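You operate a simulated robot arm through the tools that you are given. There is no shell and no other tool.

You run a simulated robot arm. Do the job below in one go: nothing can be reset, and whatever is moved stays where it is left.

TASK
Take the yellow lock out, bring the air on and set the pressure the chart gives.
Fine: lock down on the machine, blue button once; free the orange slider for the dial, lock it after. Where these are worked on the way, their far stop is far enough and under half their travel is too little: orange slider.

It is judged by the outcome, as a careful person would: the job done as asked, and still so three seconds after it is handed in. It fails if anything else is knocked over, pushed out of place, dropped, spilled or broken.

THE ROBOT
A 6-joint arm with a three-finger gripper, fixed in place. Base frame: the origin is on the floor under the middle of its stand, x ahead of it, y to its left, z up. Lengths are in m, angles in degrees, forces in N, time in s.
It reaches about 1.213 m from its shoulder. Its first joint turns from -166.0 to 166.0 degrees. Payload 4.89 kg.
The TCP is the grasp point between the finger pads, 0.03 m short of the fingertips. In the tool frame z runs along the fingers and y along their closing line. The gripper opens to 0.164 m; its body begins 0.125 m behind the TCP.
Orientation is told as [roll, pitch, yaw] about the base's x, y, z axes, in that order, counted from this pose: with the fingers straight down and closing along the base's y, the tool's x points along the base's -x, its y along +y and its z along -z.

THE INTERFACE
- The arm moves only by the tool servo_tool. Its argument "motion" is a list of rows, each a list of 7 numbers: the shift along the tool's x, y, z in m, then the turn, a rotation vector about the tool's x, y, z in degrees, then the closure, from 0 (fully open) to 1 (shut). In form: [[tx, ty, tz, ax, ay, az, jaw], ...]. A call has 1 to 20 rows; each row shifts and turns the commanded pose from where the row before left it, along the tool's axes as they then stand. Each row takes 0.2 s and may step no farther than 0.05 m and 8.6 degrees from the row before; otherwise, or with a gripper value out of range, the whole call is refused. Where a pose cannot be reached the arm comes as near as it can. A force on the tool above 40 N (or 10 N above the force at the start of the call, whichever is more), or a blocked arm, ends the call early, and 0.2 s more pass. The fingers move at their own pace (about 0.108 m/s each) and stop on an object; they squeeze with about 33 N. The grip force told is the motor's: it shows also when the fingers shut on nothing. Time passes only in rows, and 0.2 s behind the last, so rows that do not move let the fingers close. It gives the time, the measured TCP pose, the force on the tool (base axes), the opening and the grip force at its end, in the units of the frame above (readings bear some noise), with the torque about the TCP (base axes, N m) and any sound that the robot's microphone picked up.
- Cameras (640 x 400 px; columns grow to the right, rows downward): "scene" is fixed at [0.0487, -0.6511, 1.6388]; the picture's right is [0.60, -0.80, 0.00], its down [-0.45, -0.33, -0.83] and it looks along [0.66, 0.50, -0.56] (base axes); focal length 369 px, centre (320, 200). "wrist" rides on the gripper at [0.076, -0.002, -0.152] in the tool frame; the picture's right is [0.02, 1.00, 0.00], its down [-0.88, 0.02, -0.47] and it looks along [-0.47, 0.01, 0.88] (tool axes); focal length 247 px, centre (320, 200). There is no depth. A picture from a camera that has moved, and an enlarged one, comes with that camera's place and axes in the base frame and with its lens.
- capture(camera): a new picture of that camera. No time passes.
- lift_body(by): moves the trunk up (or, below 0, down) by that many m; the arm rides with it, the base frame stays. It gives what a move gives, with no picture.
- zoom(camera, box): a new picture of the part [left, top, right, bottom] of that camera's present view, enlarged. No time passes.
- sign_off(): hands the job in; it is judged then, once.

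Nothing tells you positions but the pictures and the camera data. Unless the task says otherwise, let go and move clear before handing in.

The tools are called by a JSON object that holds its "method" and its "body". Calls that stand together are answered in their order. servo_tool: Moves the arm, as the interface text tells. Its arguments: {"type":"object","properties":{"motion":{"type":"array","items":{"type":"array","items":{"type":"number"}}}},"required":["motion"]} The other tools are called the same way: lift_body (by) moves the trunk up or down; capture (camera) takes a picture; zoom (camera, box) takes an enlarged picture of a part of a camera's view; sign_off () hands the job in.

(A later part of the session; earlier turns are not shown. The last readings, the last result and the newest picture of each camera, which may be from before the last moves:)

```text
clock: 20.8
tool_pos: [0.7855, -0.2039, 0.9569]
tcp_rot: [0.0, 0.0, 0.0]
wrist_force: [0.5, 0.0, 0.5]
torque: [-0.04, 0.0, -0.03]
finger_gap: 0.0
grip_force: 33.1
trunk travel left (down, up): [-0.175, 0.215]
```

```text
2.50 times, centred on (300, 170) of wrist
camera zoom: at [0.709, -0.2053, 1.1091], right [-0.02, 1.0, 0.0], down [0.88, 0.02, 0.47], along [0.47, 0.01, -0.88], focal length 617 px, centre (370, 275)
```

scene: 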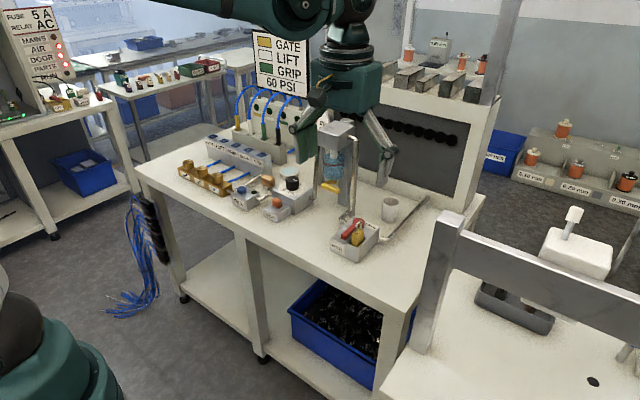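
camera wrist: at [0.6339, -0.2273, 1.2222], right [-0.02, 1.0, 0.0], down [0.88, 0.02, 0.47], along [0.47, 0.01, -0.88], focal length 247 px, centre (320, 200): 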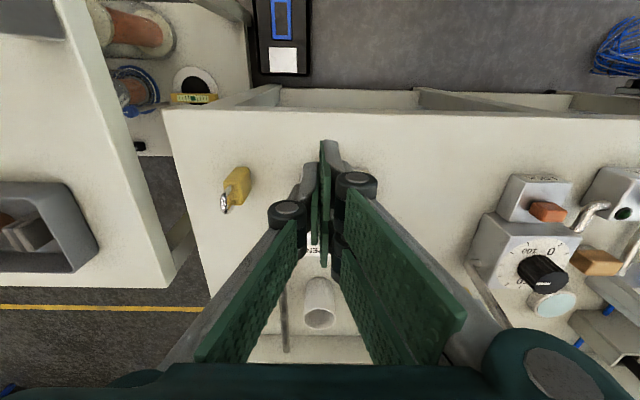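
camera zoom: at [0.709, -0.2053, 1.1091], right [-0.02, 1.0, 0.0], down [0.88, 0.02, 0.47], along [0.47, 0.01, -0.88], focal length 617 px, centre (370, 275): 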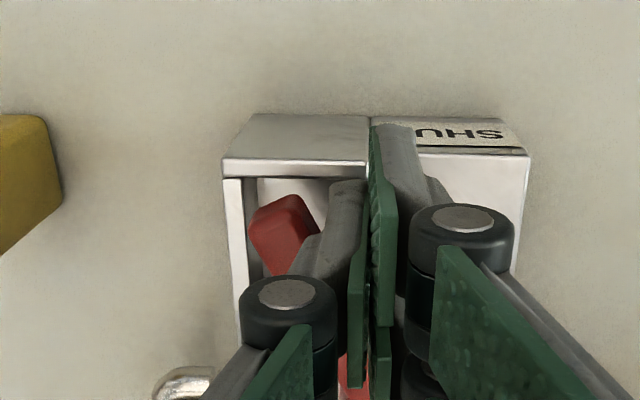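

The lever swings freely with the push. I'll continue along the arc toward OPEN.

{"method": "servo_tool", "body": {"motion": [[-0.0017, -0.0076, 0, 0, 0, 0, 1], [-0.0018, -0.0076, 0, 0, 0, 0, 1], [-0.0035, -0.0072, 0, 0, 0, 0, 1], [-0.0035, -0.0071, 0, 0, 0, 0, 1], [-0.0056, -0.0064, 0, 0, 0, 0, 1], [-0.0056, -0.0063, 0, 0, 0, 0, 1], [0, 0, 0, 0, 0, 0, 1]]}}

{"method": "zoom", "body": {"camera": "scene", "box": [315, 180, 395, 260]}}

{"method": "zoom", "body": {"camera": "wrist", "box": [220, 90, 380, 250]}}

```text
clock: 22.4
tool_pos: [0.8083, -0.2461, 0.9553]
tcp_rot: [0.1, 0.0, 0.0]
wrist_force: [-0.1, 0.2, 0.2]
torque: [0.0, 0.0, -0.02]
finger_gap: 0.0
grip_force: 32.8
trunk travel left (down, up): [-0.175, 0.215]
```

```text
5.00 times, centred on (355, 220) of scene
camera zoom: at [0.0487, -0.6511, 1.6388], right [0.6, -0.8, 0.0], down [-0.45, -0.33, -0.83], along [0.66, 0.5, -0.56], focal length 1843 px, centre (145, 100)
```

zoom: 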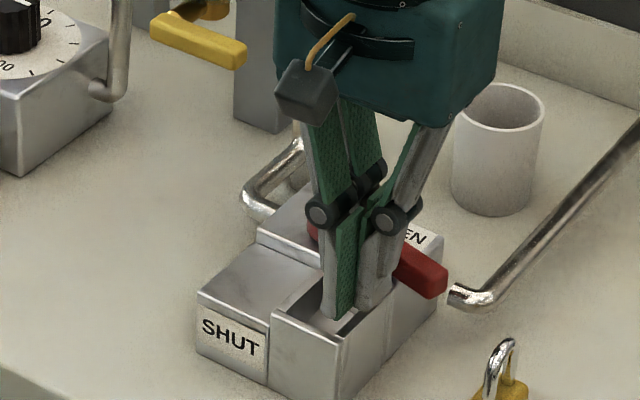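

```text
2.50 times, centred on (300, 170) of wrist
camera zoom: at [0.7307, -0.2475, 1.1085], right [-0.02, 1.0, 0.0], down [0.88, 0.02, 0.47], along [0.47, 0.01, -0.88], focal length 617 px, centre (370, 275)
```

zoom: 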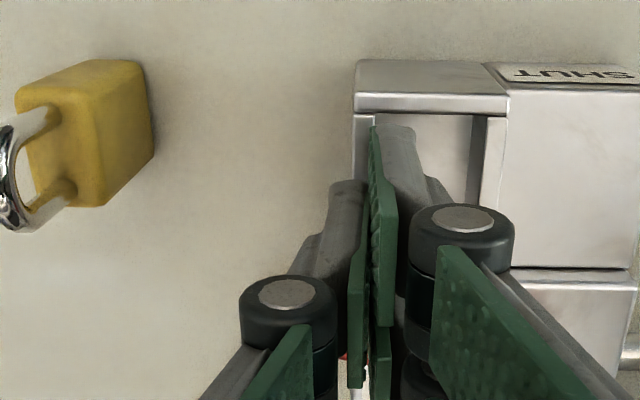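

{"method": "servo_tool", "body": {"motion": [[-0.005, -0.003, 0, 0, 0, 0, 1], [-0.005, -0.003, 0, 0, 0, 0, 1], [-0.003, 0, 0, 0, 0, 0, 1], [0, 0, 0, 0, 0, 0, 1]]}}

{"method": "zoom", "body": {"camera": "scene", "box": [315, 180, 395, 260]}}

{"method": "capture", "body": {"camera": "scene"}}

```text
clock: 23.4
tool_pos: [0.8204, -0.2531, 0.9563]
tcp_rot: [0.0, 0.1, 0.0]
wrist_force: [0.1, 0.5, -1.2]
torque: [0.02, 0.0, 0.01]
finger_gap: 0.0
grip_force: 32.7
trunk travel left (down, up): [-0.175, 0.215]
```

```text
5.00 times, centred on (355, 220) of scene
camera zoom: at [0.0487, -0.6511, 1.6388], right [0.6, -0.8, 0.0], down [-0.45, -0.33, -0.83], along [0.66, 0.5, -0.56], focal length 1843 px, centre (145, 100)
```

zoom: 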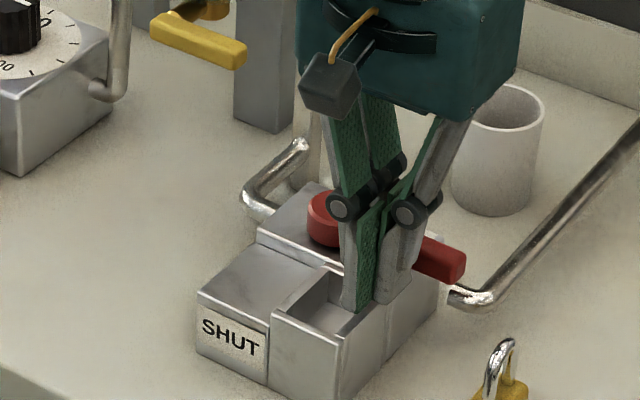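

```text
taken
```

scene: 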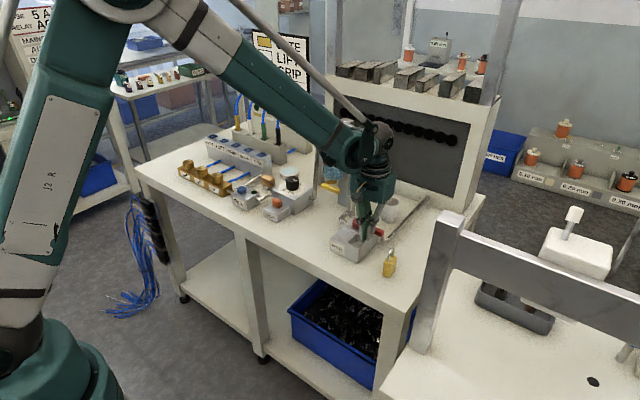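

The lever is about at -y now. I'll nudge a bit further in small steps to find its end stop.

{"method": "servo_tool", "body": {"motion": [[-0.002, 0, 0, 0, 0, 0, 1], [0, 0, 0, 0, 0, 0, 1]]}}

{"method": "servo_tool", "body": {"motion": [[-0.002, 0, 0, 0, 0, 0, 1], [0, 0, 0, 0, 0, 0, 1]]}}

{"method": "zoom", "body": {"camera": "scene", "box": [315, 180, 395, 260]}}

```text
clock: 24.0
tool_pos: [0.8217, -0.2528, 0.9548]
tcp_rot: [0.1, 0.0, 0.0]
wrist_force: [-14.0, 1.4, -5.2]
torque: [0.03, 0.46, 0.1]
finger_gap: 0.0001
grip_force: 33.3
trunk travel left (down, up): [-0.175, 0.215]
```

```text
clock: 24.6
tool_pos: [0.8209, -0.2518, 0.9561]
tcp_rot: [0.0, 0.2, 0.1]
wrist_force: [-15.3, 1.5, 3.0]
torque: [-0.08, 0.25, 0.12]
finger_gap: 0.0
grip_force: 33.3
trunk travel left (down, up): [-0.175, 0.215]
stopped in row 2: the force on the tool passed its limit at 41 N (the readings are from after the stop); the commanded pose is now the measured one
```

```text
5.00 times, centred on (355, 220) of scene
camera zoom: at [0.0487, -0.6511, 1.6388], right [0.6, -0.8, 0.0], down [-0.45, -0.33, -0.83], along [0.66, 0.5, -0.56], focal length 1843 px, centre (145, 100)
```

zoom: 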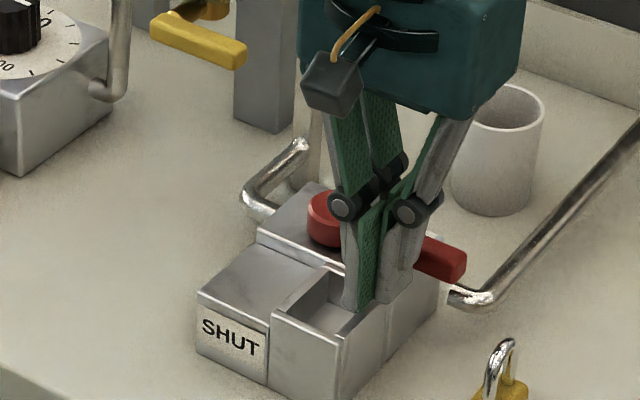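

The lever has reached its stop at OPEN. I'll back off and rise, then check the gauge.

{"method": "servo_tool", "body": {"motion": [[0.008, 0, 0, 0, 0, 0, 1], [0.004, 0, -0.02, 0, 0, 0, 1], [0, 0, -0.04, 0, 0, 0, 1], [0.02, 0.02, -0.04, 0, 0, 0, 1], [0.03, 0.03, -0.02, 0, 0, 0, 1], [0.03, 0.035, 0, 0, 0, 0, 1], [0.02, 0.04, 0, 0, 0, 0, 1], [0, 0.04, 0, 0, 0, 0, 1], [0, 0, 0, 0, 0, 0, 1]]}}

{"method": "capture", "body": {"camera": "scene"}}

{"method": "capture", "body": {"camera": "wrist"}}

{"method": "zoom", "body": {"camera": "scene", "box": [280, 80, 400, 270]}}

```text
clock: 26.6
tool_pos: [0.7123, -0.086, 1.0745]
tcp_rot: [-0.1, 0.0, -0.1]
wrist_force: [0.3, 0.2, 0.0]
torque: [-0.05, -0.05, 0.0]
finger_gap: 0.0003
grip_force: 33.3
trunk travel left (down, up): [-0.175, 0.215]
```

```text
taken
```

scene: 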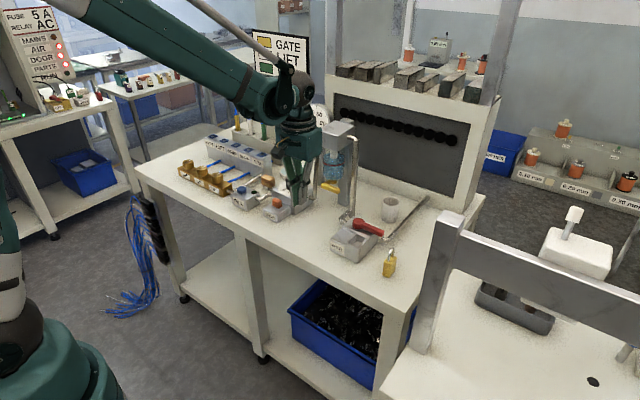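

```text
taken
camera wrist: at [0.6365, -0.0876, 1.228], right [-0.02, 1.0, 0.0], down [0.88, 0.02, 0.47], along [0.47, 0.01, -0.88], focal length 247 px, centre (320, 200)
```

wrist: 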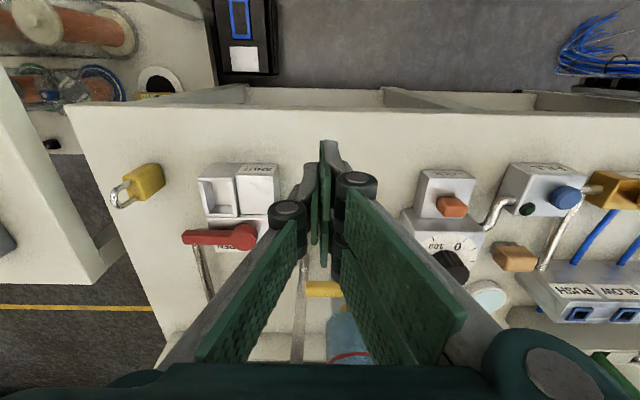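

```text
2.11 times, centred on (340, 175) of scene
camera zoom: at [0.0487, -0.6511, 1.6388], right [0.6, -0.8, 0.0], down [-0.45, -0.33, -0.83], along [0.66, 0.5, -0.56], focal length 776 px, centre (278, 253)
```

zoom: 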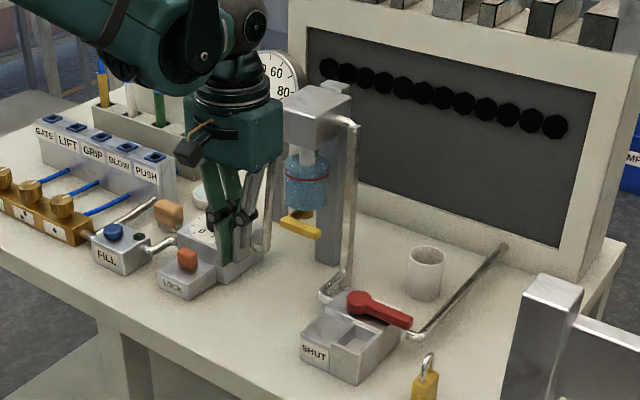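

The air valve now points to OPEN. Next I'll move over the FILL button and regulator to read them from above.

{"method": "servo_tool", "body": {"motion": [[0.006, 0.0432, -0.012, 0, 0, 0, 0.8], [0.006, 0.0432, -0.012, 0, 0, 0, 0.5], [0.006, 0.0432, -0.012, 0, 0, 0, 0.2], [0.006, 0.0432, -0.012, 0, 0, 0, 0], [0.006, 0.0432, -0.012, 0, 0, 0, 0], [0, 0, 0, 0, 0, 0, 0]]}}

{"method": "capture", "body": {"camera": "wrist"}}

{"method": "zoom", "body": {"camera": "wrist", "box": [240, 120, 440, 270]}}

{"method": "zoom", "body": {"camera": "scene", "box": [290, 80, 370, 160]}}

```text
clock: 28.0
tool_pos: [0.6839, 0.1298, 1.1361]
tcp_rot: [0.0, 0.2, 0.0]
wrist_force: [-0.1, -0.1, 0.6]
torque: [0.01, -0.02, 0.0]
finger_gap: 0.1643
grip_force: 0.0
trunk travel left (down, up): [-0.175, 0.215]
```

```text
taken
camera wrist: at [0.607, 0.1282, 1.2885], right [-0.02, 1.0, 0.0], down [0.88, 0.02, 0.47], along [0.47, 0.01, -0.88], focal length 247 px, centre (320, 200)
```

wrist: 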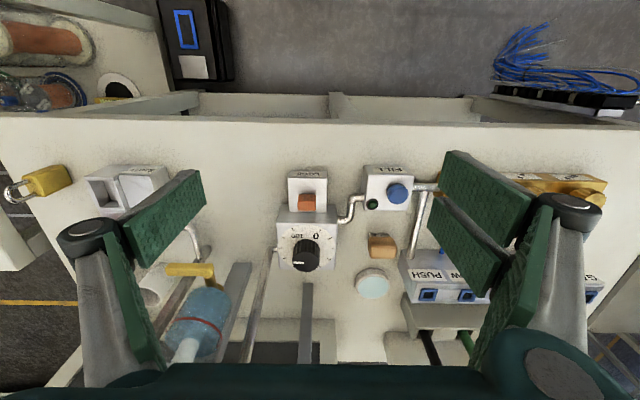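

```text
2.67 times, centred on (340, 195) of wrist
camera zoom: at [0.607, 0.1282, 1.2885], right [-0.02, 1.0, 0.0], down [0.88, 0.02, 0.47], along [0.47, 0.01, -0.88], focal length 659 px, centre (267, 213)
```

zoom: 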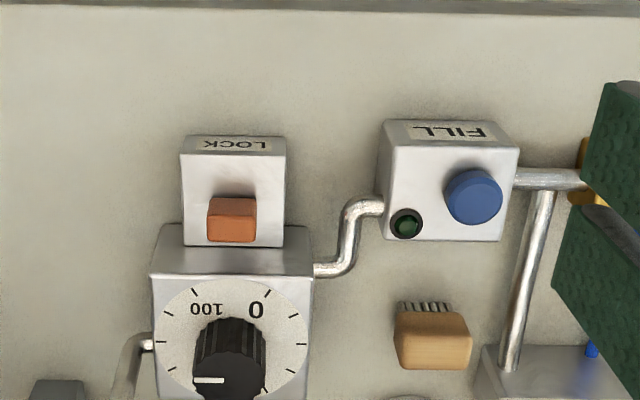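

```text
5.00 times, centred on (330, 120) of scene
camera zoom: at [0.0487, -0.6511, 1.6388], right [0.6, -0.8, 0.0], down [-0.45, -0.33, -0.83], along [0.66, 0.5, -0.56], focal length 1843 px, centre (270, 600)
```

zoom: 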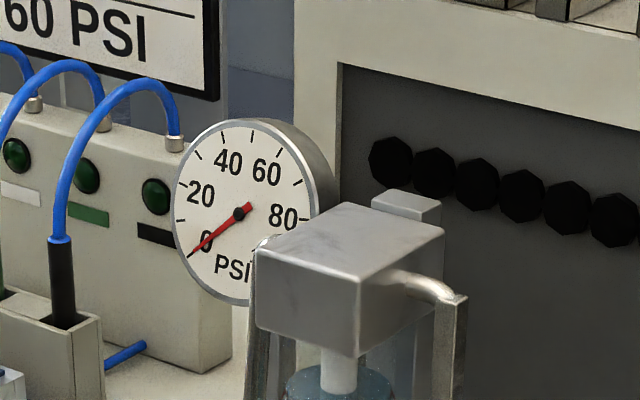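

The gauge reads 0 and the FILL light is dark. Before pressing FILL I want to know the dial's present setting, so I'll go up and over the regulator to look nearly straight down.

{"method": "servo_tool", "body": {"motion": [[0, 0, -0.04, 0, 0, 0, 0], [0, 0, -0.04, 0, 0, 0, 0], [-0.02, -0.002, -0.04, 0, 0, 0, 0], [-0.045, -0.003, 0, 0, 0, 0, 0], [-0.045, -0.003, 0, 0, 0, 0, 0], [-0.045, -0.003, 0, 0, 0, 0, 0], [-0.045, -0.002, 0, 0, 0, 0, 0], [-0.043, -0.002, 0, 0, 0, 0, 0], [0, 0, 0, 0, 0, 0, 0]]}}

{"method": "capture", "body": {"camera": "wrist"}}

{"method": "zoom", "body": {"camera": "wrist", "box": [260, 30, 400, 170]}}

```text
clock: 30.0
tool_pos: [0.9261, 0.1113, 1.2582]
tcp_rot: [0.0, 0.2, 0.0]
wrist_force: [0.5, 0.2, -1.0]
torque: [0.01, 0.22, -0.03]
finger_gap: 0.1638
grip_force: 0.1
trunk travel left (down, up): [-0.175, 0.215]
```

```text
taken
camera wrist: at [0.8503, 0.1107, 1.4101], right [-0.02, 1.0, 0.0], down [0.88, 0.02, 0.47], along [0.47, 0.01, -0.88], focal length 247 px, centre (320, 200)
```

wrist: 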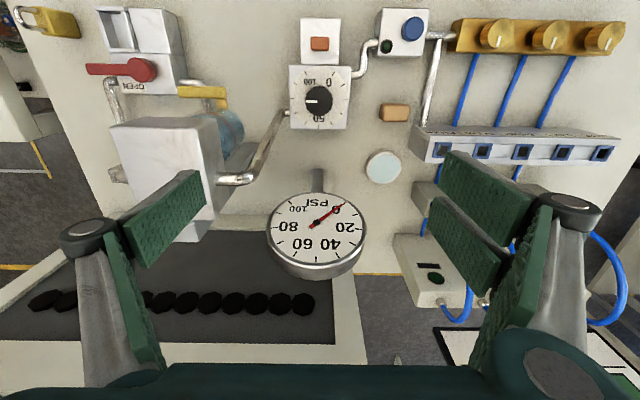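

```text
2.86 times, centred on (330, 100) of wrist
camera zoom: at [0.8503, 0.1107, 1.4101], right [-0.02, 1.0, 0.0], down [0.88, 0.02, 0.47], along [0.47, 0.01, -0.88], focal length 706 px, centre (291, 486)
```

zoom: 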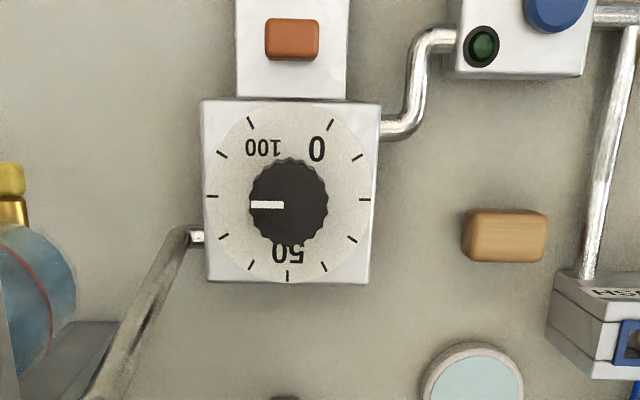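

The dial now sits at 80 and its ticks are 30° per 10 PSI, increasing clockwise from above, so 60 is 60° counterclockwise. I'll zoom in on the slider to see which way it travels.

{"method": "zoom", "body": {"camera": "wrist", "box": [290, 5, 360, 75]}}

{"method": "zoom", "body": {"camera": "scene", "box": [255, 185, 315, 225]}}

{"method": "zoom", "body": {"camera": "wrist", "box": [250, 180, 380, 290]}}

```text
5.71 times, centred on (325, 40) of wrist
camera zoom: at [0.8503, 0.1107, 1.4101], right [-0.02, 1.0, 0.0], down [0.88, 0.02, 0.47], along [0.47, 0.01, -0.88], focal length 1411 px, centre (291, 1114)
```

zoom: 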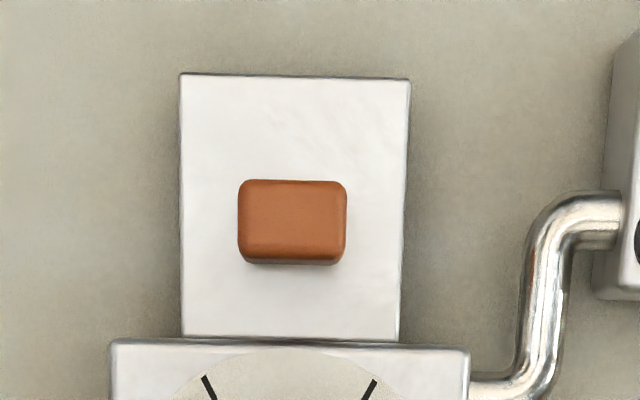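

```text
10.00 times, centred on (285, 205) of scene
camera zoom: at [0.0487, -0.6511, 1.6388], right [0.6, -0.8, 0.0], down [-0.45, -0.33, -0.83], along [0.66, 0.5, -0.56], focal length 3686 px, centre (670, 150)
```

zoom: 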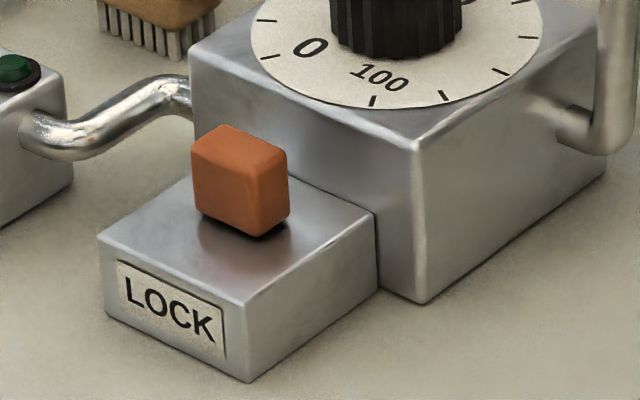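

```text
3.64 times, centred on (315, 235) of wrist
camera zoom: at [0.8503, 0.1107, 1.4101], right [-0.02, 1.0, 0.0], down [0.88, 0.02, 0.47], along [0.47, 0.01, -0.88], focal length 898 px, centre (338, 73)
```

zoom: 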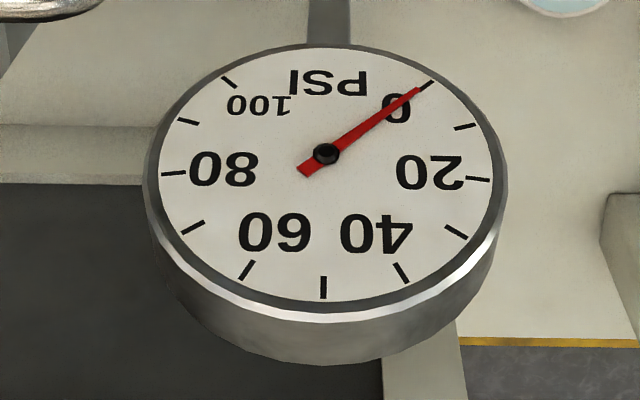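

The orange slider sits near (0.814, 0.110, 0.92) with room to slide along x on its block. I'll come down above it with the fingers part-closed, to grip its y sides.

{"method": "servo_tool", "body": {"motion": [[0.0195, -0.0003, 0.035, 0, 0, 0, 0.3], [0.0195, -0.0003, 0.035, 0, 0, 0, 0.5], [0.0195, -0.0003, 0.035, 0, 0, 0, 0.65], [0.0195, -0.0003, 0.035, 0, 0, 0, 0.65], [0.0195, -0.0003, 0.035, 0, 0, 0, 0.65], [0.0195, -0.0003, 0.035, 0, 0, 0, 0.65], [0, 0, 0, 0, 0, 0, 0.65]]}}

{"method": "capture", "body": {"camera": "wrist"}}

{"method": "zoom", "body": {"camera": "wrist", "box": [240, 100, 400, 230]}}

```text
clock: 31.6
tool_pos: [0.807, 0.1122, 1.0475]
tcp_rot: [0.0, 0.2, 0.0]
wrist_force: [0.2, -0.8, -0.4]
torque: [0.0, -0.03, 0.03]
finger_gap: 0.0573
grip_force: 0.1
trunk travel left (down, up): [-0.175, 0.215]
```

```text
taken
camera wrist: at [0.731, 0.1112, 1.2006], right [-0.02, 1.0, 0.0], down [0.88, 0.02, 0.47], along [0.47, 0.01, -0.88], focal length 247 px, centre (320, 200)
```

wrist: 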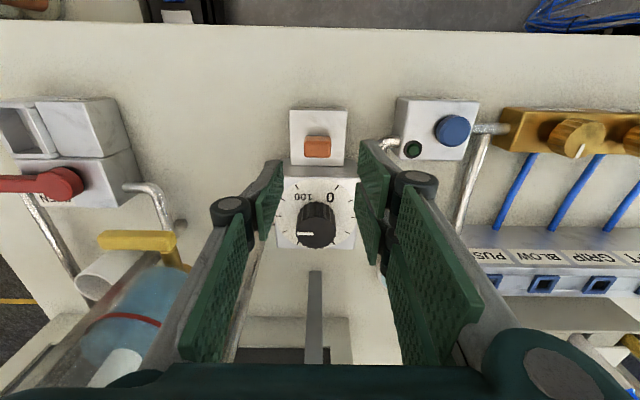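

```text
3.08 times, centred on (320, 165) of wrist
camera zoom: at [0.731, 0.1112, 1.2006], right [-0.02, 1.0, 0.0], down [0.88, 0.02, 0.47], along [0.47, 0.01, -0.88], focal length 760 px, centre (320, 308)
```

zoom: 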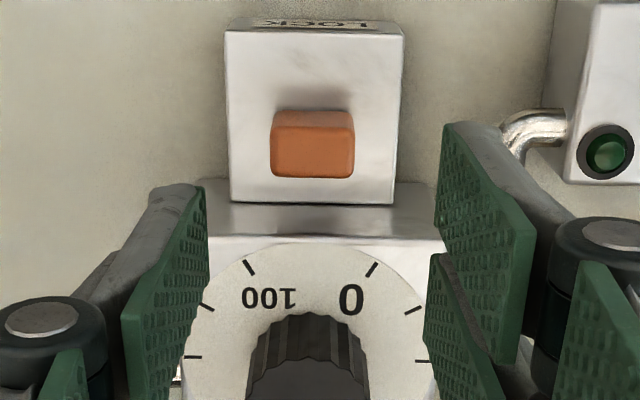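

The slider is at x 0.804–0.823. I'll take it slightly from the -x side so the fingers keep clear of the regulator block, lowering the tips to about z 0.90.

{"method": "servo_tool", "body": {"motion": [[0.005, -0.002, 0.03, 0, 0, 0, 0.65], [0, 0, 0.03, 0, 0, 0, 0.65], [0, 0, 0.03, 0, 0, 0, 0.65], [0, 0, 0.015, 0, 0, 0, 0.65], [0, 0, 0, 0, 0, 0, 0.65]]}}

{"method": "zoom", "body": {"camera": "wrist", "box": [240, 80, 400, 230]}}

{"method": "zoom", "body": {"camera": "scene", "box": [245, 160, 325, 225]}}

```text
clock: 32.8
tool_pos: [0.8032, 0.1101, 0.941]
tcp_rot: [-0.1, 0.2, 0.0]
wrist_force: [0.8, 0.3, -0.1]
torque: [-0.03, 0.01, 0.01]
finger_gap: 0.0574
grip_force: 0.1
trunk travel left (down, up): [-0.175, 0.215]
```

```text
2.67 times, centred on (320, 155) of wrist
camera zoom: at [0.7271, 0.1088, 1.093], right [-0.02, 1.0, 0.0], down [0.88, 0.02, 0.47], along [0.47, 0.01, -0.88], focal length 659 px, centre (320, 320)
```

zoom: 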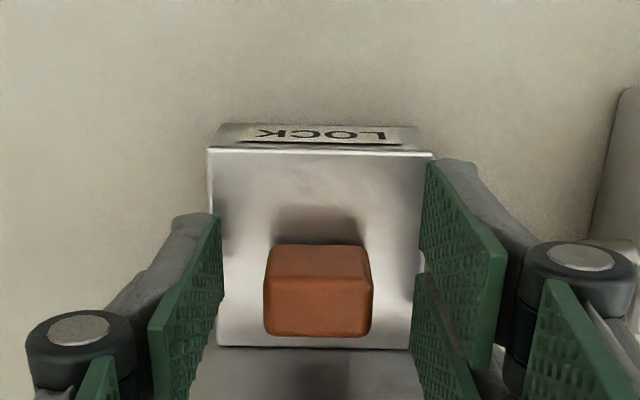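

```text
6.15 times, centred on (285, 192) of scene
camera zoom: at [0.0487, -0.6511, 1.6388], right [0.6, -0.8, 0.0], down [-0.45, -0.33, -0.83], along [0.66, 0.5, -0.56], focal length 2268 px, centre (535, 246)
```

zoom: 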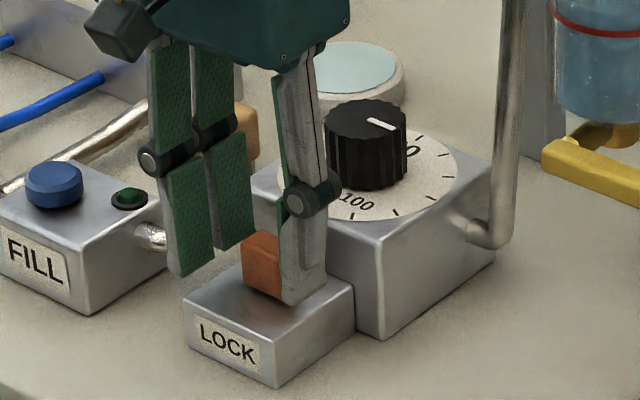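

{"method": "servo_tool", "body": {"motion": [[0.001, 0, 0.008, 0, 0, 0, 0.65], [0, 0, 0, 0, 0, 0, 0.75], [0, 0, 0, 0, 0, 0, 0.85], [0, 0, 0, 0, 0, 0, 1], [0, 0, 0, 0, 0, 0, 1]]}}

{"method": "zoom", "body": {"camera": "wrist", "box": [240, 80, 400, 230]}}

{"method": "zoom", "body": {"camera": "scene", "box": [245, 160, 325, 225]}}

```text
clock: 34.0
tool_pos: [0.8012, 0.1095, 0.9311]
tcp_rot: [0.0, 0.3, 0.1]
wrist_force: [-1.2, -6.9, -4.0]
torque: [-0.18, 0.02, 0.16]
finger_gap: 0.031
grip_force: 45.4
trunk travel left (down, up): [-0.175, 0.215]
```

```text
2.67 times, centred on (320, 155) of wrist
camera zoom: at [0.7254, 0.1085, 1.0845], right [-0.02, 1.0, 0.0], down [0.88, 0.02, 0.47], along [0.47, 0.01, -0.88], focal length 659 px, centre (320, 320)
```

zoom: 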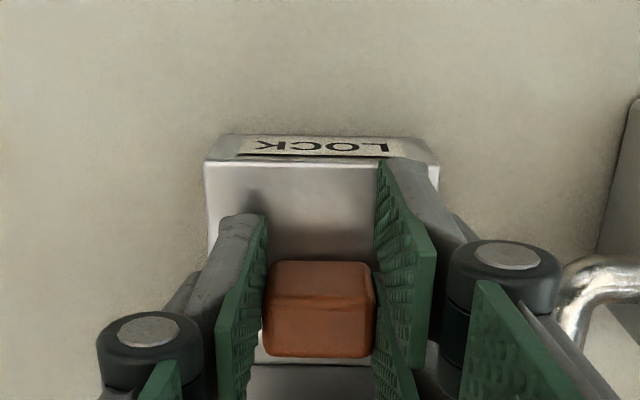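

```text
6.15 times, centred on (285, 192) of scene
camera zoom: at [0.0487, -0.6511, 1.6388], right [0.6, -0.8, 0.0], down [-0.45, -0.33, -0.83], along [0.66, 0.5, -0.56], focal length 2268 px, centre (535, 246)
```

zoom: 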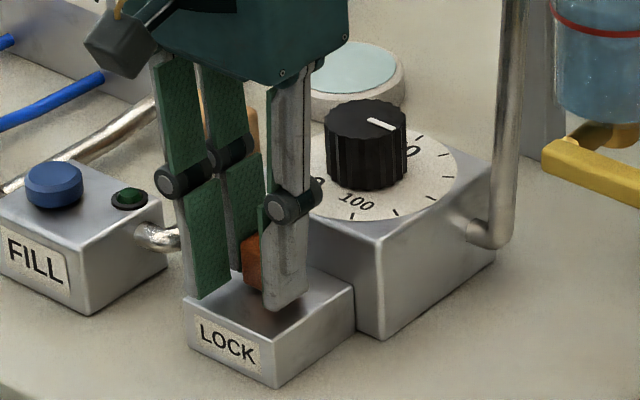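

The slider is gripped at 31 mm. I'll try a few millimetres toward -x and read the force.

{"method": "servo_tool", "body": {"motion": [[0.002, 0, 0, 0, 0, 0, 1], [0.002, 0, 0, 0, 0, 0, 1], [0, 0, 0, 0, 0, 0, 1]]}}

{"method": "zoom", "body": {"camera": "wrist", "box": [240, 80, 400, 230]}}

```text
clock: 34.8
tool_pos: [0.797, 0.1104, 0.9322]
tcp_rot: [0.0, 0.3, -0.1]
wrist_force: [1.0, -11.5, -9.6]
torque: [-0.26, -0.07, 0.13]
finger_gap: 0.0309
grip_force: 44.9
trunk travel left (down, up): [-0.175, 0.215]
```

```text
2.67 times, centred on (320, 155) of wrist
camera zoom: at [0.7214, 0.1085, 1.0846], right [-0.02, 1.0, 0.0], down [0.88, 0.02, 0.47], along [0.47, 0.01, -0.88], focal length 659 px, centre (320, 320)
```

zoom: 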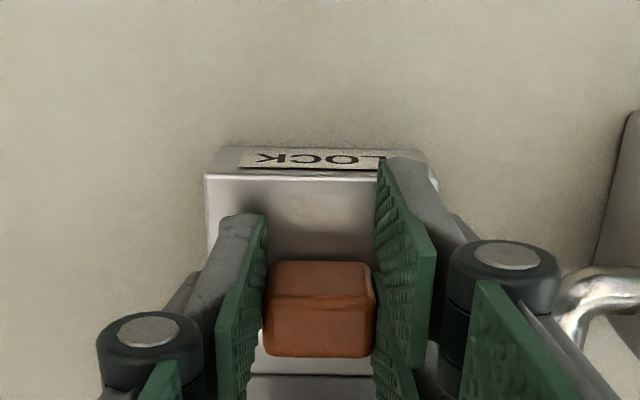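

It slides with me toward -x. I'll keep going in small steps until it stops.

{"method": "servo_tool", "body": {"motion": [[0.003, -0.0005, 0, 0, 0, 0, 1], [0.003, -0.0005, 0, 0, 0, 0, 1], [0, 0, 0, 0, 0, 0, 1]]}}

{"method": "zoom", "body": {"camera": "wrist", "box": [240, 80, 400, 230]}}

```text
clock: 35.6
tool_pos: [0.7915, 0.1093, 0.9329]
tcp_rot: [0.0, 0.2, -0.1]
wrist_force: [-1.2, 1.4, -5.3]
torque: [0.05, 0.21, 0.28]
finger_gap: 0.0307
grip_force: 44.7
trunk travel left (down, up): [-0.175, 0.215]
```

```text
2.67 times, centred on (320, 155) of wrist
camera zoom: at [0.7153, 0.1083, 1.0846], right [-0.02, 1.0, 0.0], down [0.88, 0.02, 0.47], along [0.47, 0.01, -0.88], focal length 659 px, centre (320, 320)
```

zoom: 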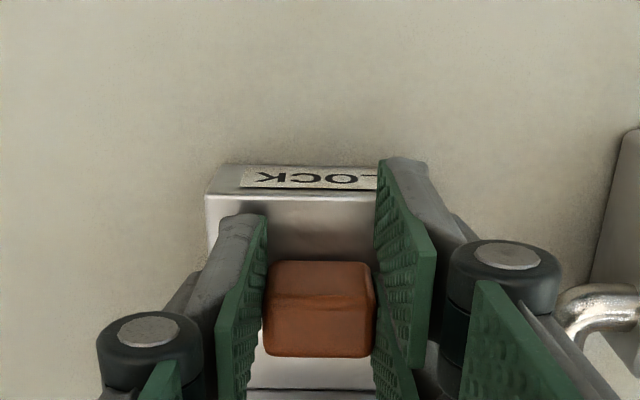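

{"method": "servo_tool", "body": {"motion": [[0.003, 0, 0, 0, 0, 0, 1], [0.003, 0, 0, 0, 0, 0, 1], [0, 0, 0, 0, 0, 0, 1]]}}

{"method": "zoom", "body": {"camera": "wrist", "box": [240, 80, 400, 230]}}

```text
clock: 36.4
tool_pos: [0.7847, 0.1105, 0.9321]
tcp_rot: [0.0, 0.2, 0.0]
wrist_force: [-0.5, 6.6, -6.4]
torque: [0.16, -0.17, 0.32]
finger_gap: 0.0307
grip_force: 45.0
trunk travel left (down, up): [-0.175, 0.215]
```

```text
2.67 times, centred on (320, 155) of wrist
camera zoom: at [0.7087, 0.1084, 1.0846], right [-0.02, 1.0, 0.0], down [0.88, 0.02, 0.47], along [0.47, 0.01, -0.88], focal length 659 px, centre (320, 320)
```

zoom: 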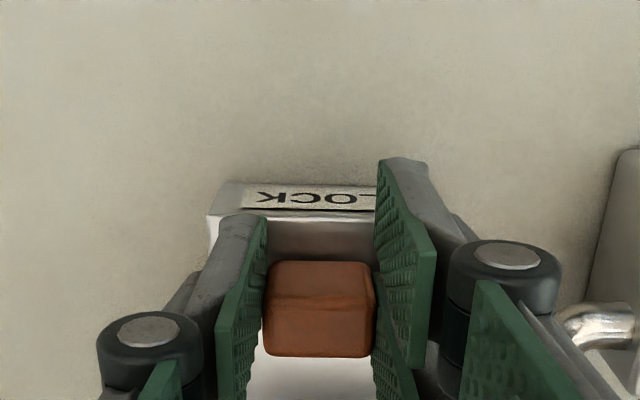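

{"method": "servo_tool", "body": {"motion": [[0.003, 0, 0, 0, 0, 0, 1], [0, 0, 0, 0, 0, 0, 1]]}}

{"method": "servo_tool", "body": {"motion": [[0.002, 0, 0, 0, 0, 0, 1], [0, 0, 0, 0, 0, 0, 1]]}}

{"method": "zoom", "body": {"camera": "wrist", "box": [240, 80, 400, 230]}}

```text
clock: 37.0
tool_pos: [0.7819, 0.1091, 0.9321]
tcp_rot: [0.0, 0.2, -0.1]
wrist_force: [0.3, 6.5, -3.6]
torque: [0.19, 0.08, 0.31]
finger_gap: 0.0308
grip_force: 45.2
trunk travel left (down, up): [-0.175, 0.215]
```

```text
clock: 37.6
tool_pos: [0.7786, 0.1101, 0.9316]
tcp_rot: [0.0, 0.2, 0.1]
wrist_force: [-0.2, 6.6, -3.0]
torque: [0.16, 0.03, 0.33]
finger_gap: 0.0306
grip_force: 45.1
trunk travel left (down, up): [-0.175, 0.215]
```

```text
2.67 times, centred on (320, 155) of wrist
camera zoom: at [0.7035, 0.1085, 1.0846], right [-0.02, 1.0, 0.0], down [0.88, 0.02, 0.47], along [0.47, 0.01, -0.88], focal length 659 px, centre (320, 320)
```

zoom: 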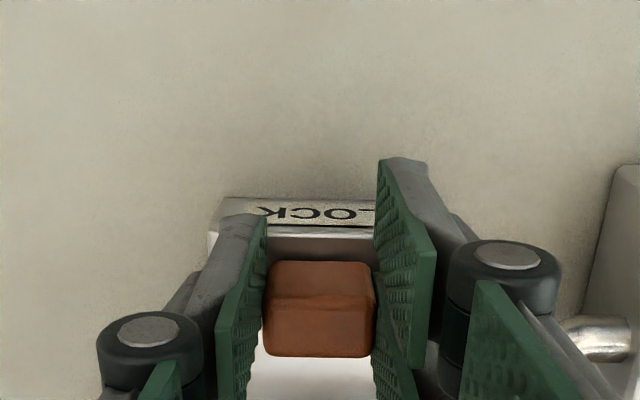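

{"method": "servo_tool", "body": {"motion": [[0.002, 0, 0, 0, 0, 0, 1], [0, 0, 0, 0, 0, 0, 1]]}}

{"method": "servo_tool", "body": {"motion": [[0.002, 0, 0, 0, 0, 0, 1], [0, 0, 0, 0, 0, 0, 1]]}}

{"method": "zoom", "body": {"camera": "scene", "box": [245, 160, 325, 225]}}

{"method": "zoom", "body": {"camera": "wrist", "box": [240, 80, 400, 230]}}

```text
clock: 38.2
tool_pos: [0.7785, 0.1096, 0.9313]
tcp_rot: [0.0, 0.1, 0.0]
wrist_force: [8.7, 9.5, -1.4]
torque: [0.27, -0.34, 0.3]
finger_gap: 0.0308
grip_force: 45.1
trunk travel left (down, up): [-0.175, 0.215]
```

```text
clock: 38.8
tool_pos: [0.7773, 0.1097, 0.9325]
tcp_rot: [0.0, 0.0, 0.0]
wrist_force: [24.6, 12.4, 2.0]
torque: [0.34, -1.2, 0.39]
finger_gap: 0.031
grip_force: 45.3
trunk travel left (down, up): [-0.175, 0.215]
```

```text
6.15 times, centred on (285, 192) of scene
camera zoom: at [0.0487, -0.6511, 1.6388], right [0.6, -0.8, 0.0], down [-0.45, -0.33, -0.83], along [0.66, 0.5, -0.56], focal length 2268 px, centre (535, 246)
```

zoom: 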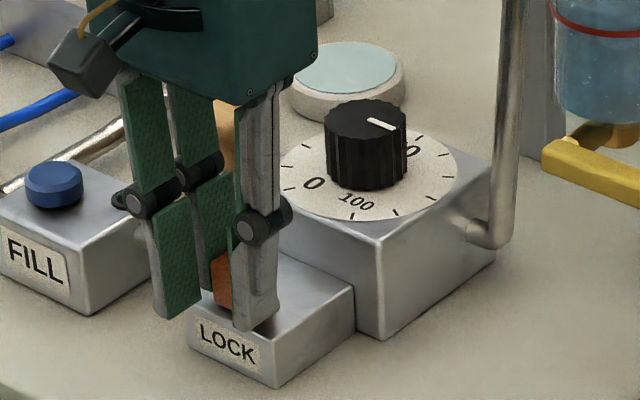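

```text
2.67 times, centred on (320, 155) of wrist
camera zoom: at [0.7009, 0.1084, 1.0845], right [-0.02, 1.0, 0.0], down [0.88, 0.02, 0.47], along [0.47, 0.01, -0.88], focal length 659 px, centre (320, 320)
```

zoom: 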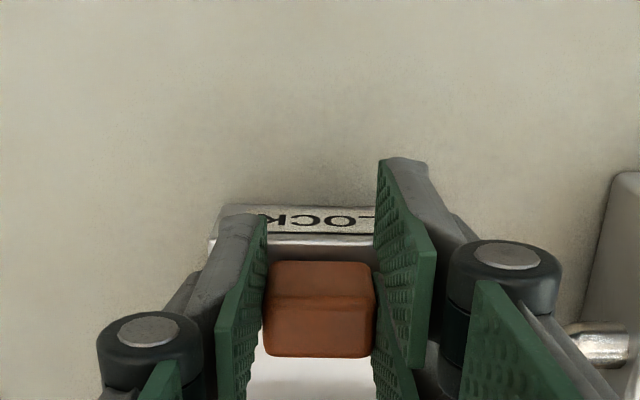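

The slider reached its far stop after about 23 mm. I'll ease the pull and open to let go of it.

{"method": "servo_tool", "body": {"motion": [[-0.003, -0.001, 0, 0, 0, 0, 1], [0, 0, 0, 0, 0, 0, 0.9], [0, 0, 0, 0, 0, 0, 0.75], [0, 0, 0, 0, 0, 0, 0.65], [0, 0, -0.01, 0, 0, 0, 0.62], [0, 0, -0.03, 0, 0, 0, 0.62], [0, 0, -0.04, 0, 0, 0, 0.62], [0, 0, -0.04, 0, 0, 0, 0.62], [0, 0, 0, 0, 0, 0, 0.62]]}}

{"method": "zoom", "body": {"camera": "wrist", "box": [240, 80, 400, 230]}}

{"method": "zoom", "body": {"camera": "scene", "box": [245, 160, 325, 225]}}

```text
clock: 40.8
tool_pos: [0.7787, 0.1075, 1.0516]
tcp_rot: [0.0, 0.1, 0.1]
wrist_force: [-0.6, -0.5, 0.4]
torque: [0.01, -0.07, -0.01]
finger_gap: 0.0624
grip_force: 0.0
trunk travel left (down, up): [-0.175, 0.215]
```

```text
2.67 times, centred on (320, 155) of wrist
camera zoom: at [0.7025, 0.1055, 1.2045], right [-0.02, 1.0, 0.0], down [0.88, 0.02, 0.47], along [0.47, 0.01, -0.88], focal length 659 px, centre (320, 320)
```

zoom: 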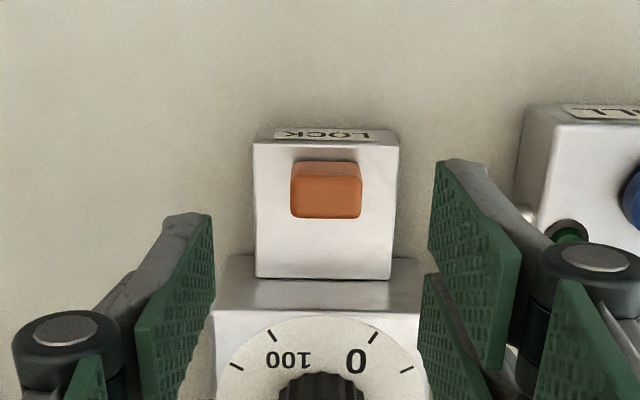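

```text
6.15 times, centred on (285, 192) of scene
camera zoom: at [0.0487, -0.6511, 1.6388], right [0.6, -0.8, 0.0], down [-0.45, -0.33, -0.83], along [0.66, 0.5, -0.56], focal length 2268 px, centre (535, 246)
```

zoom: 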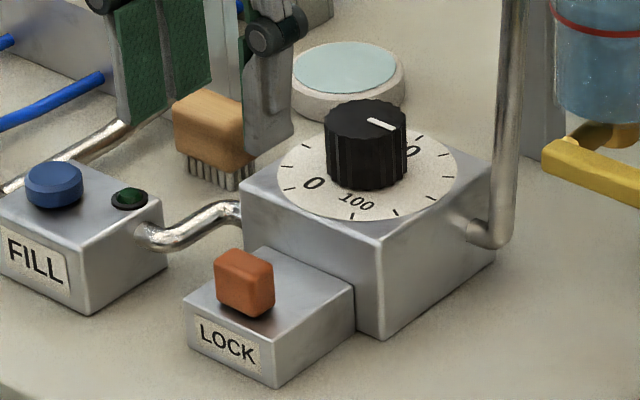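

The slider is at its far stop, so the dial should be free. Before gripping the knob I need to check clearance to the upright pipe beside it, so I'll look from a second angle.

{"method": "servo_tool", "body": {"motion": [[0, -0.02, -0.045, 0, 0, 0, 0.3], [0, -0.02, -0.045, 0, 0, 0, 0], [0, -0.02, -0.045, 0, 0, 0, 0], [0, -0.02, -0.045, 0, 0, 0, 0], [0, 0, 0, 0, 0, 0, 0]]}}

{"method": "capture", "body": {"camera": "wrist"}}

{"method": "zoom", "body": {"camera": "wrist", "box": [250, 110, 450, 310]}}

{"method": "zoom", "body": {"camera": "scene", "box": [220, 40, 380, 220]}}

```text
clock: 42.0
tool_pos: [0.7797, 0.0257, 1.2338]
tcp_rot: [0.1, 0.1, -0.1]
wrist_force: [-0.7, 0.1, 0.3]
torque: [0.01, -0.06, -0.02]
finger_gap: 0.1642
grip_force: 0.1
trunk travel left (down, up): [-0.175, 0.215]
```

```text
taken
camera wrist: at [0.7026, 0.0251, 1.3867], right [-0.02, 1.0, 0.0], down [0.88, 0.02, 0.47], along [0.47, 0.01, -0.88], focal length 247 px, centre (320, 200)
```

wrist: 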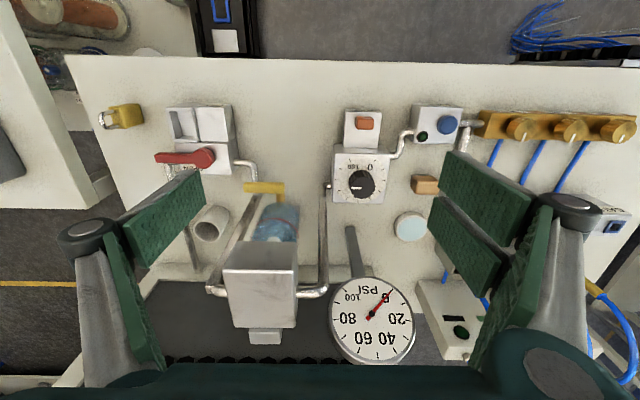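

```text
2.00 times, centred on (350, 210) of wrist
camera zoom: at [0.7026, 0.0251, 1.3867], right [-0.02, 1.0, 0.0], down [0.88, 0.02, 0.47], along [0.47, 0.01, -0.88], focal length 494 px, centre (260, 180)
```

zoom: 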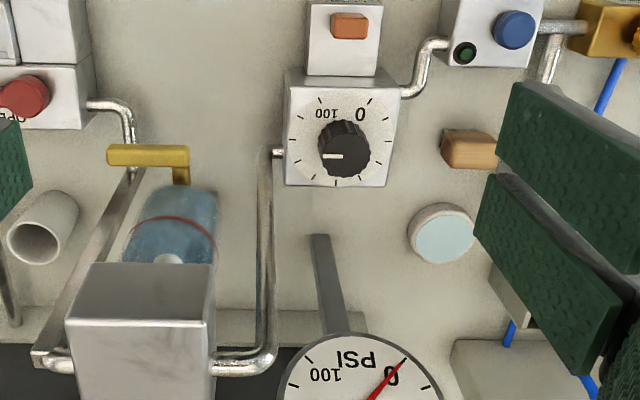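

```text
2.22 times, centred on (300, 130) of scene
camera zoom: at [0.0487, -0.6511, 1.6388], right [0.6, -0.8, 0.0], down [-0.45, -0.33, -0.83], along [0.66, 0.5, -0.56], focal length 819 px, centre (364, 356)
```

zoom: 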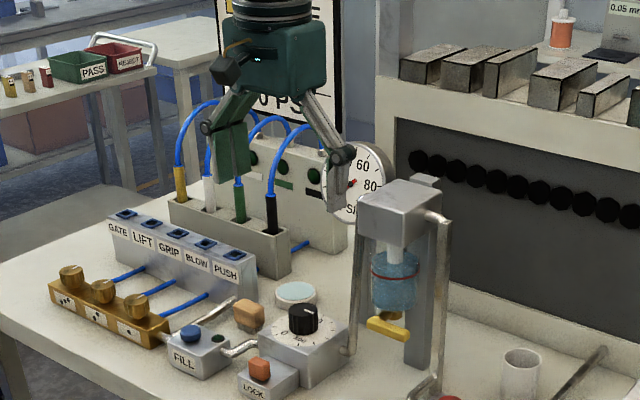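

The pipe stands at about (0.933, 0.037), 8 cm from the knob axis at (0.899, 0.110), so the gripper clears it. I'll go above the knob with a moderate opening and check alignment.

{"method": "servo_tool", "body": {"motion": [[-0.0298, 0.0212, 0, 0, 0, 0, 0.2], [-0.0298, 0.0212, 0, 0, 0, 0, 0.4], [-0.0298, 0.0212, 0, 0, 0, 0, 0.5], [-0.0298, 0.0212, 0, 0, 0, 0, 0.5], [0, 0, 0.04, 0, 0, 0, 0.5], [0, 0, 0.04, 0, 0, 0, 0.5], [0, 0, 0.04, 0, 0, 0, 0.5], [0, 0, 0.02, 0, 0, 0, 0.5], [0, 0, 0, 0, 0, 0, 0.5]]}}

{"method": "capture", "body": {"camera": "wrist"}}

{"method": "zoom", "body": {"camera": "scene", "box": [230, 100, 360, 220]}}

{"method": "zoom", "body": {"camera": "wrist", "box": [250, 90, 390, 230]}}

```text
clock: 44.0
tool_pos: [0.8993, 0.1131, 1.0928]
tcp_rot: [0.0, 0.2, 0.0]
wrist_force: [-0.2, -0.6, 0.3]
torque: [-0.02, 0.03, 0.01]
finger_gap: 0.0819
grip_force: 0.2
trunk travel left (down, up): [-0.175, 0.215]
```

```text
taken
camera wrist: at [0.8225, 0.111, 1.2447], right [-0.02, 1.0, 0.0], down [0.88, 0.02, 0.47], along [0.47, 0.01, -0.88], focal length 247 px, centre (320, 200)
```

wrist: 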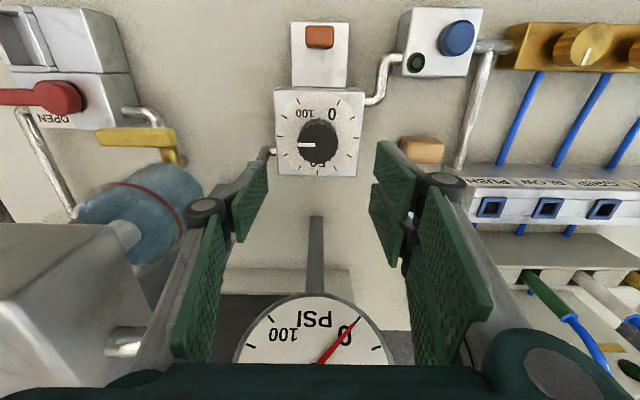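

```text
3.33 times, centred on (295, 160) of scene
camera zoom: at [0.0487, -0.6511, 1.6388], right [0.6, -0.8, 0.0], down [-0.45, -0.33, -0.83], along [0.66, 0.5, -0.56], focal length 1228 px, centre (403, 333)
```

zoom: 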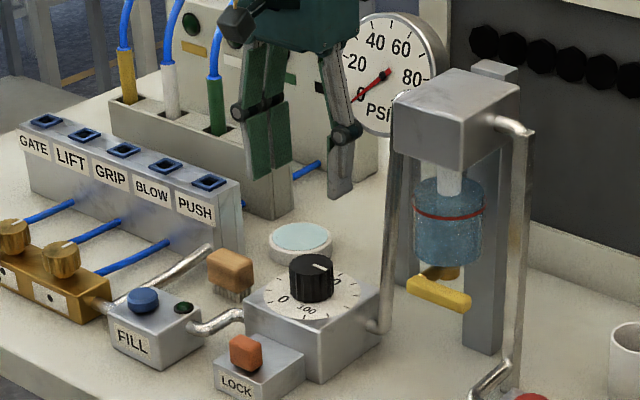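

```text
2.86 times, centred on (320, 160) of wrist
camera zoom: at [0.8225, 0.111, 1.2447], right [-0.02, 1.0, 0.0], down [0.88, 0.02, 0.47], along [0.47, 0.01, -0.88], focal length 706 px, centre (320, 314)
```

zoom: 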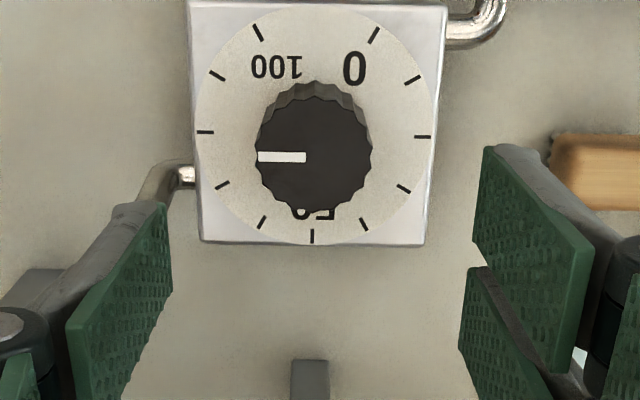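

{"method": "servo_tool", "body": {"motion": [[0, -0.003, 0.03, 0, 0, 0, 0.52], [0, 0, 0.03, 0, 0, 0, 0.52], [0, 0, 0.03, 0, 0, 0, 0.52], [0, 0, 0.02, 0, 0, 0, 0.52], [0, 0, 0, 0, 0, 0, 0.52]]}}

{"method": "capture", "body": {"camera": "wrist"}}

{"method": "zoom", "body": {"camera": "scene", "box": [230, 100, 360, 220]}}

```text
clock: 45.2
tool_pos: [0.8985, 0.108, 0.9806]
tcp_rot: [-0.1, 0.3, 0.1]
wrist_force: [0.1, 1.1, 0.4]
torque: [-0.01, 0.06, 0.0]
finger_gap: 0.0786
grip_force: 0.0
trunk travel left (down, up): [-0.175, 0.215]
```

```text
taken
camera wrist: at [0.8228, 0.1077, 1.1332], right [-0.02, 1.0, 0.0], down [0.88, 0.02, 0.47], along [0.47, 0.01, -0.88], focal length 247 px, centre (320, 200)
```

wrist: 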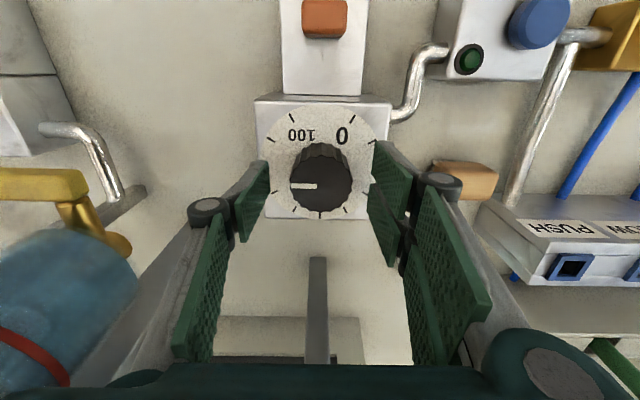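

```text
3.33 times, centred on (295, 160) of scene
camera zoom: at [0.0487, -0.6511, 1.6388], right [0.6, -0.8, 0.0], down [-0.45, -0.33, -0.83], along [0.66, 0.5, -0.56], focal length 1228 px, centre (403, 333)
```

zoom: 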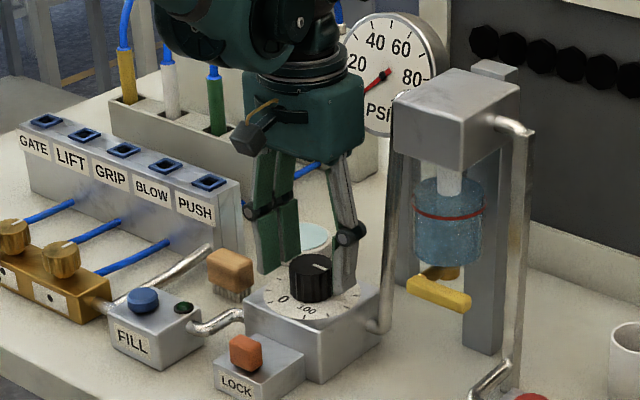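

{"method": "servo_tool", "body": {"motion": [[-0.001, 0.0012, 0.0125, 0, 0, 0, 0.52], [0, 0, 0, 0, 0, 0, 0.6], [0, 0, 0, 0, 0, 0, 0.68], [0, 0, 0, 0, 0, 0, 0.8], [0, 0, 0, 0, 0, 0, 1], [0, 0, 0, 0, 0, 0, 1]]}}

{"method": "zoom", "body": {"camera": "wrist", "box": [250, 90, 390, 230]}}

{"method": "zoom", "body": {"camera": "scene", "box": [250, 140, 330, 220]}}

```text
clock: 46.6
tool_pos: [0.8996, 0.1107, 0.9687]
tcp_rot: [0.0, 0.2, 0.0]
wrist_force: [-2.0, -12.2, -0.4]
torque: [-0.5, 0.06, 0.0]
finger_gap: 0.0463
grip_force: 45.2
trunk travel left (down, up): [-0.175, 0.215]
```

```text
2.86 times, centred on (320, 160) of wrist
camera zoom: at [0.8228, 0.1082, 1.1218], right [-0.02, 1.0, 0.0], down [0.88, 0.02, 0.47], along [0.47, 0.01, -0.88], focal length 706 px, centre (320, 314)
```

zoom: 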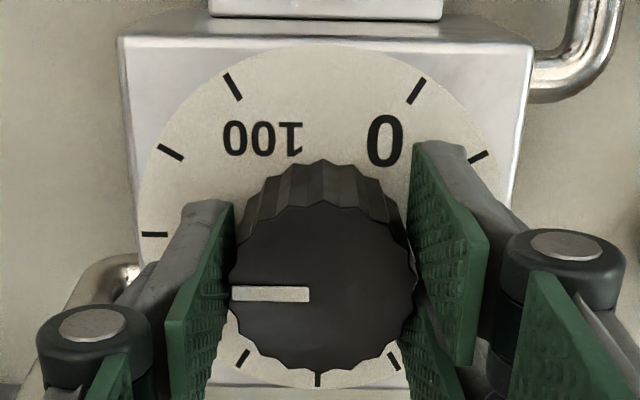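

```text
5.00 times, centred on (290, 180) of scene
camera zoom: at [0.0487, -0.6511, 1.6388], right [0.6, -0.8, 0.0], down [-0.45, -0.33, -0.83], along [0.66, 0.5, -0.56], focal length 1843 px, centre (470, 300)
```

zoom: 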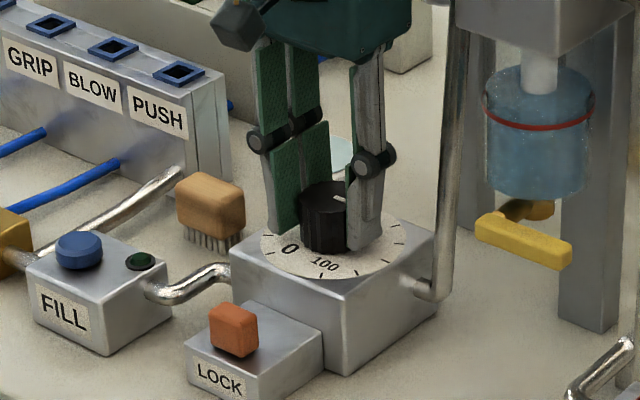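

The knob is held. I'll ease 1 mm in -y and turn counterclockwise (negative about the tool z) by 16° first, to see whether the knob follows.

{"method": "servo_tool", "body": {"motion": [[0, -0.001, 0, 0, 0, 0, 1], [0, 0, 0, 0, 0, -8, 1], [0, 0, 0, 0, 0, -8, 1], [0, 0, 0, 0, 0, 0, 1]]}}

{"method": "zoom", "body": {"camera": "wrist", "box": [250, 90, 390, 230]}}

```text
clock: 47.6
tool_pos: [0.8982, 0.1097, 0.9694]
tcp_rot: [0.1, 0.1, 16.0]
wrist_force: [-3.4, -12.6, -1.9]
torque: [-0.33, 0.39, 0.02]
finger_gap: 0.0464
grip_force: 45.1
trunk travel left (down, up): [-0.175, 0.215]
```

```text
2.86 times, centred on (320, 160) of wrist
camera zoom: at [0.8264, 0.0868, 1.1218], right [-0.3, 0.95, 0.0], down [0.84, 0.26, 0.47], along [0.45, 0.14, -0.88], focal length 706 px, centre (320, 314)
```

zoom: 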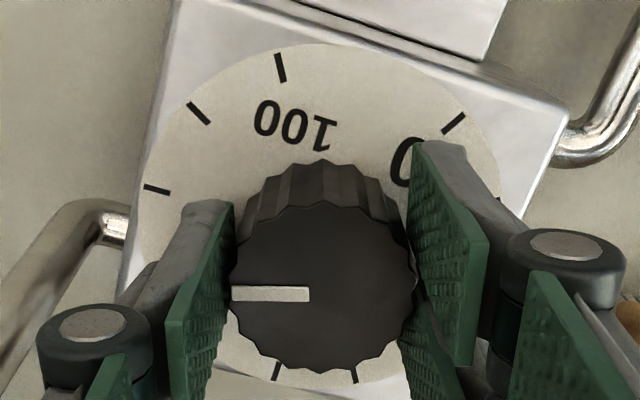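

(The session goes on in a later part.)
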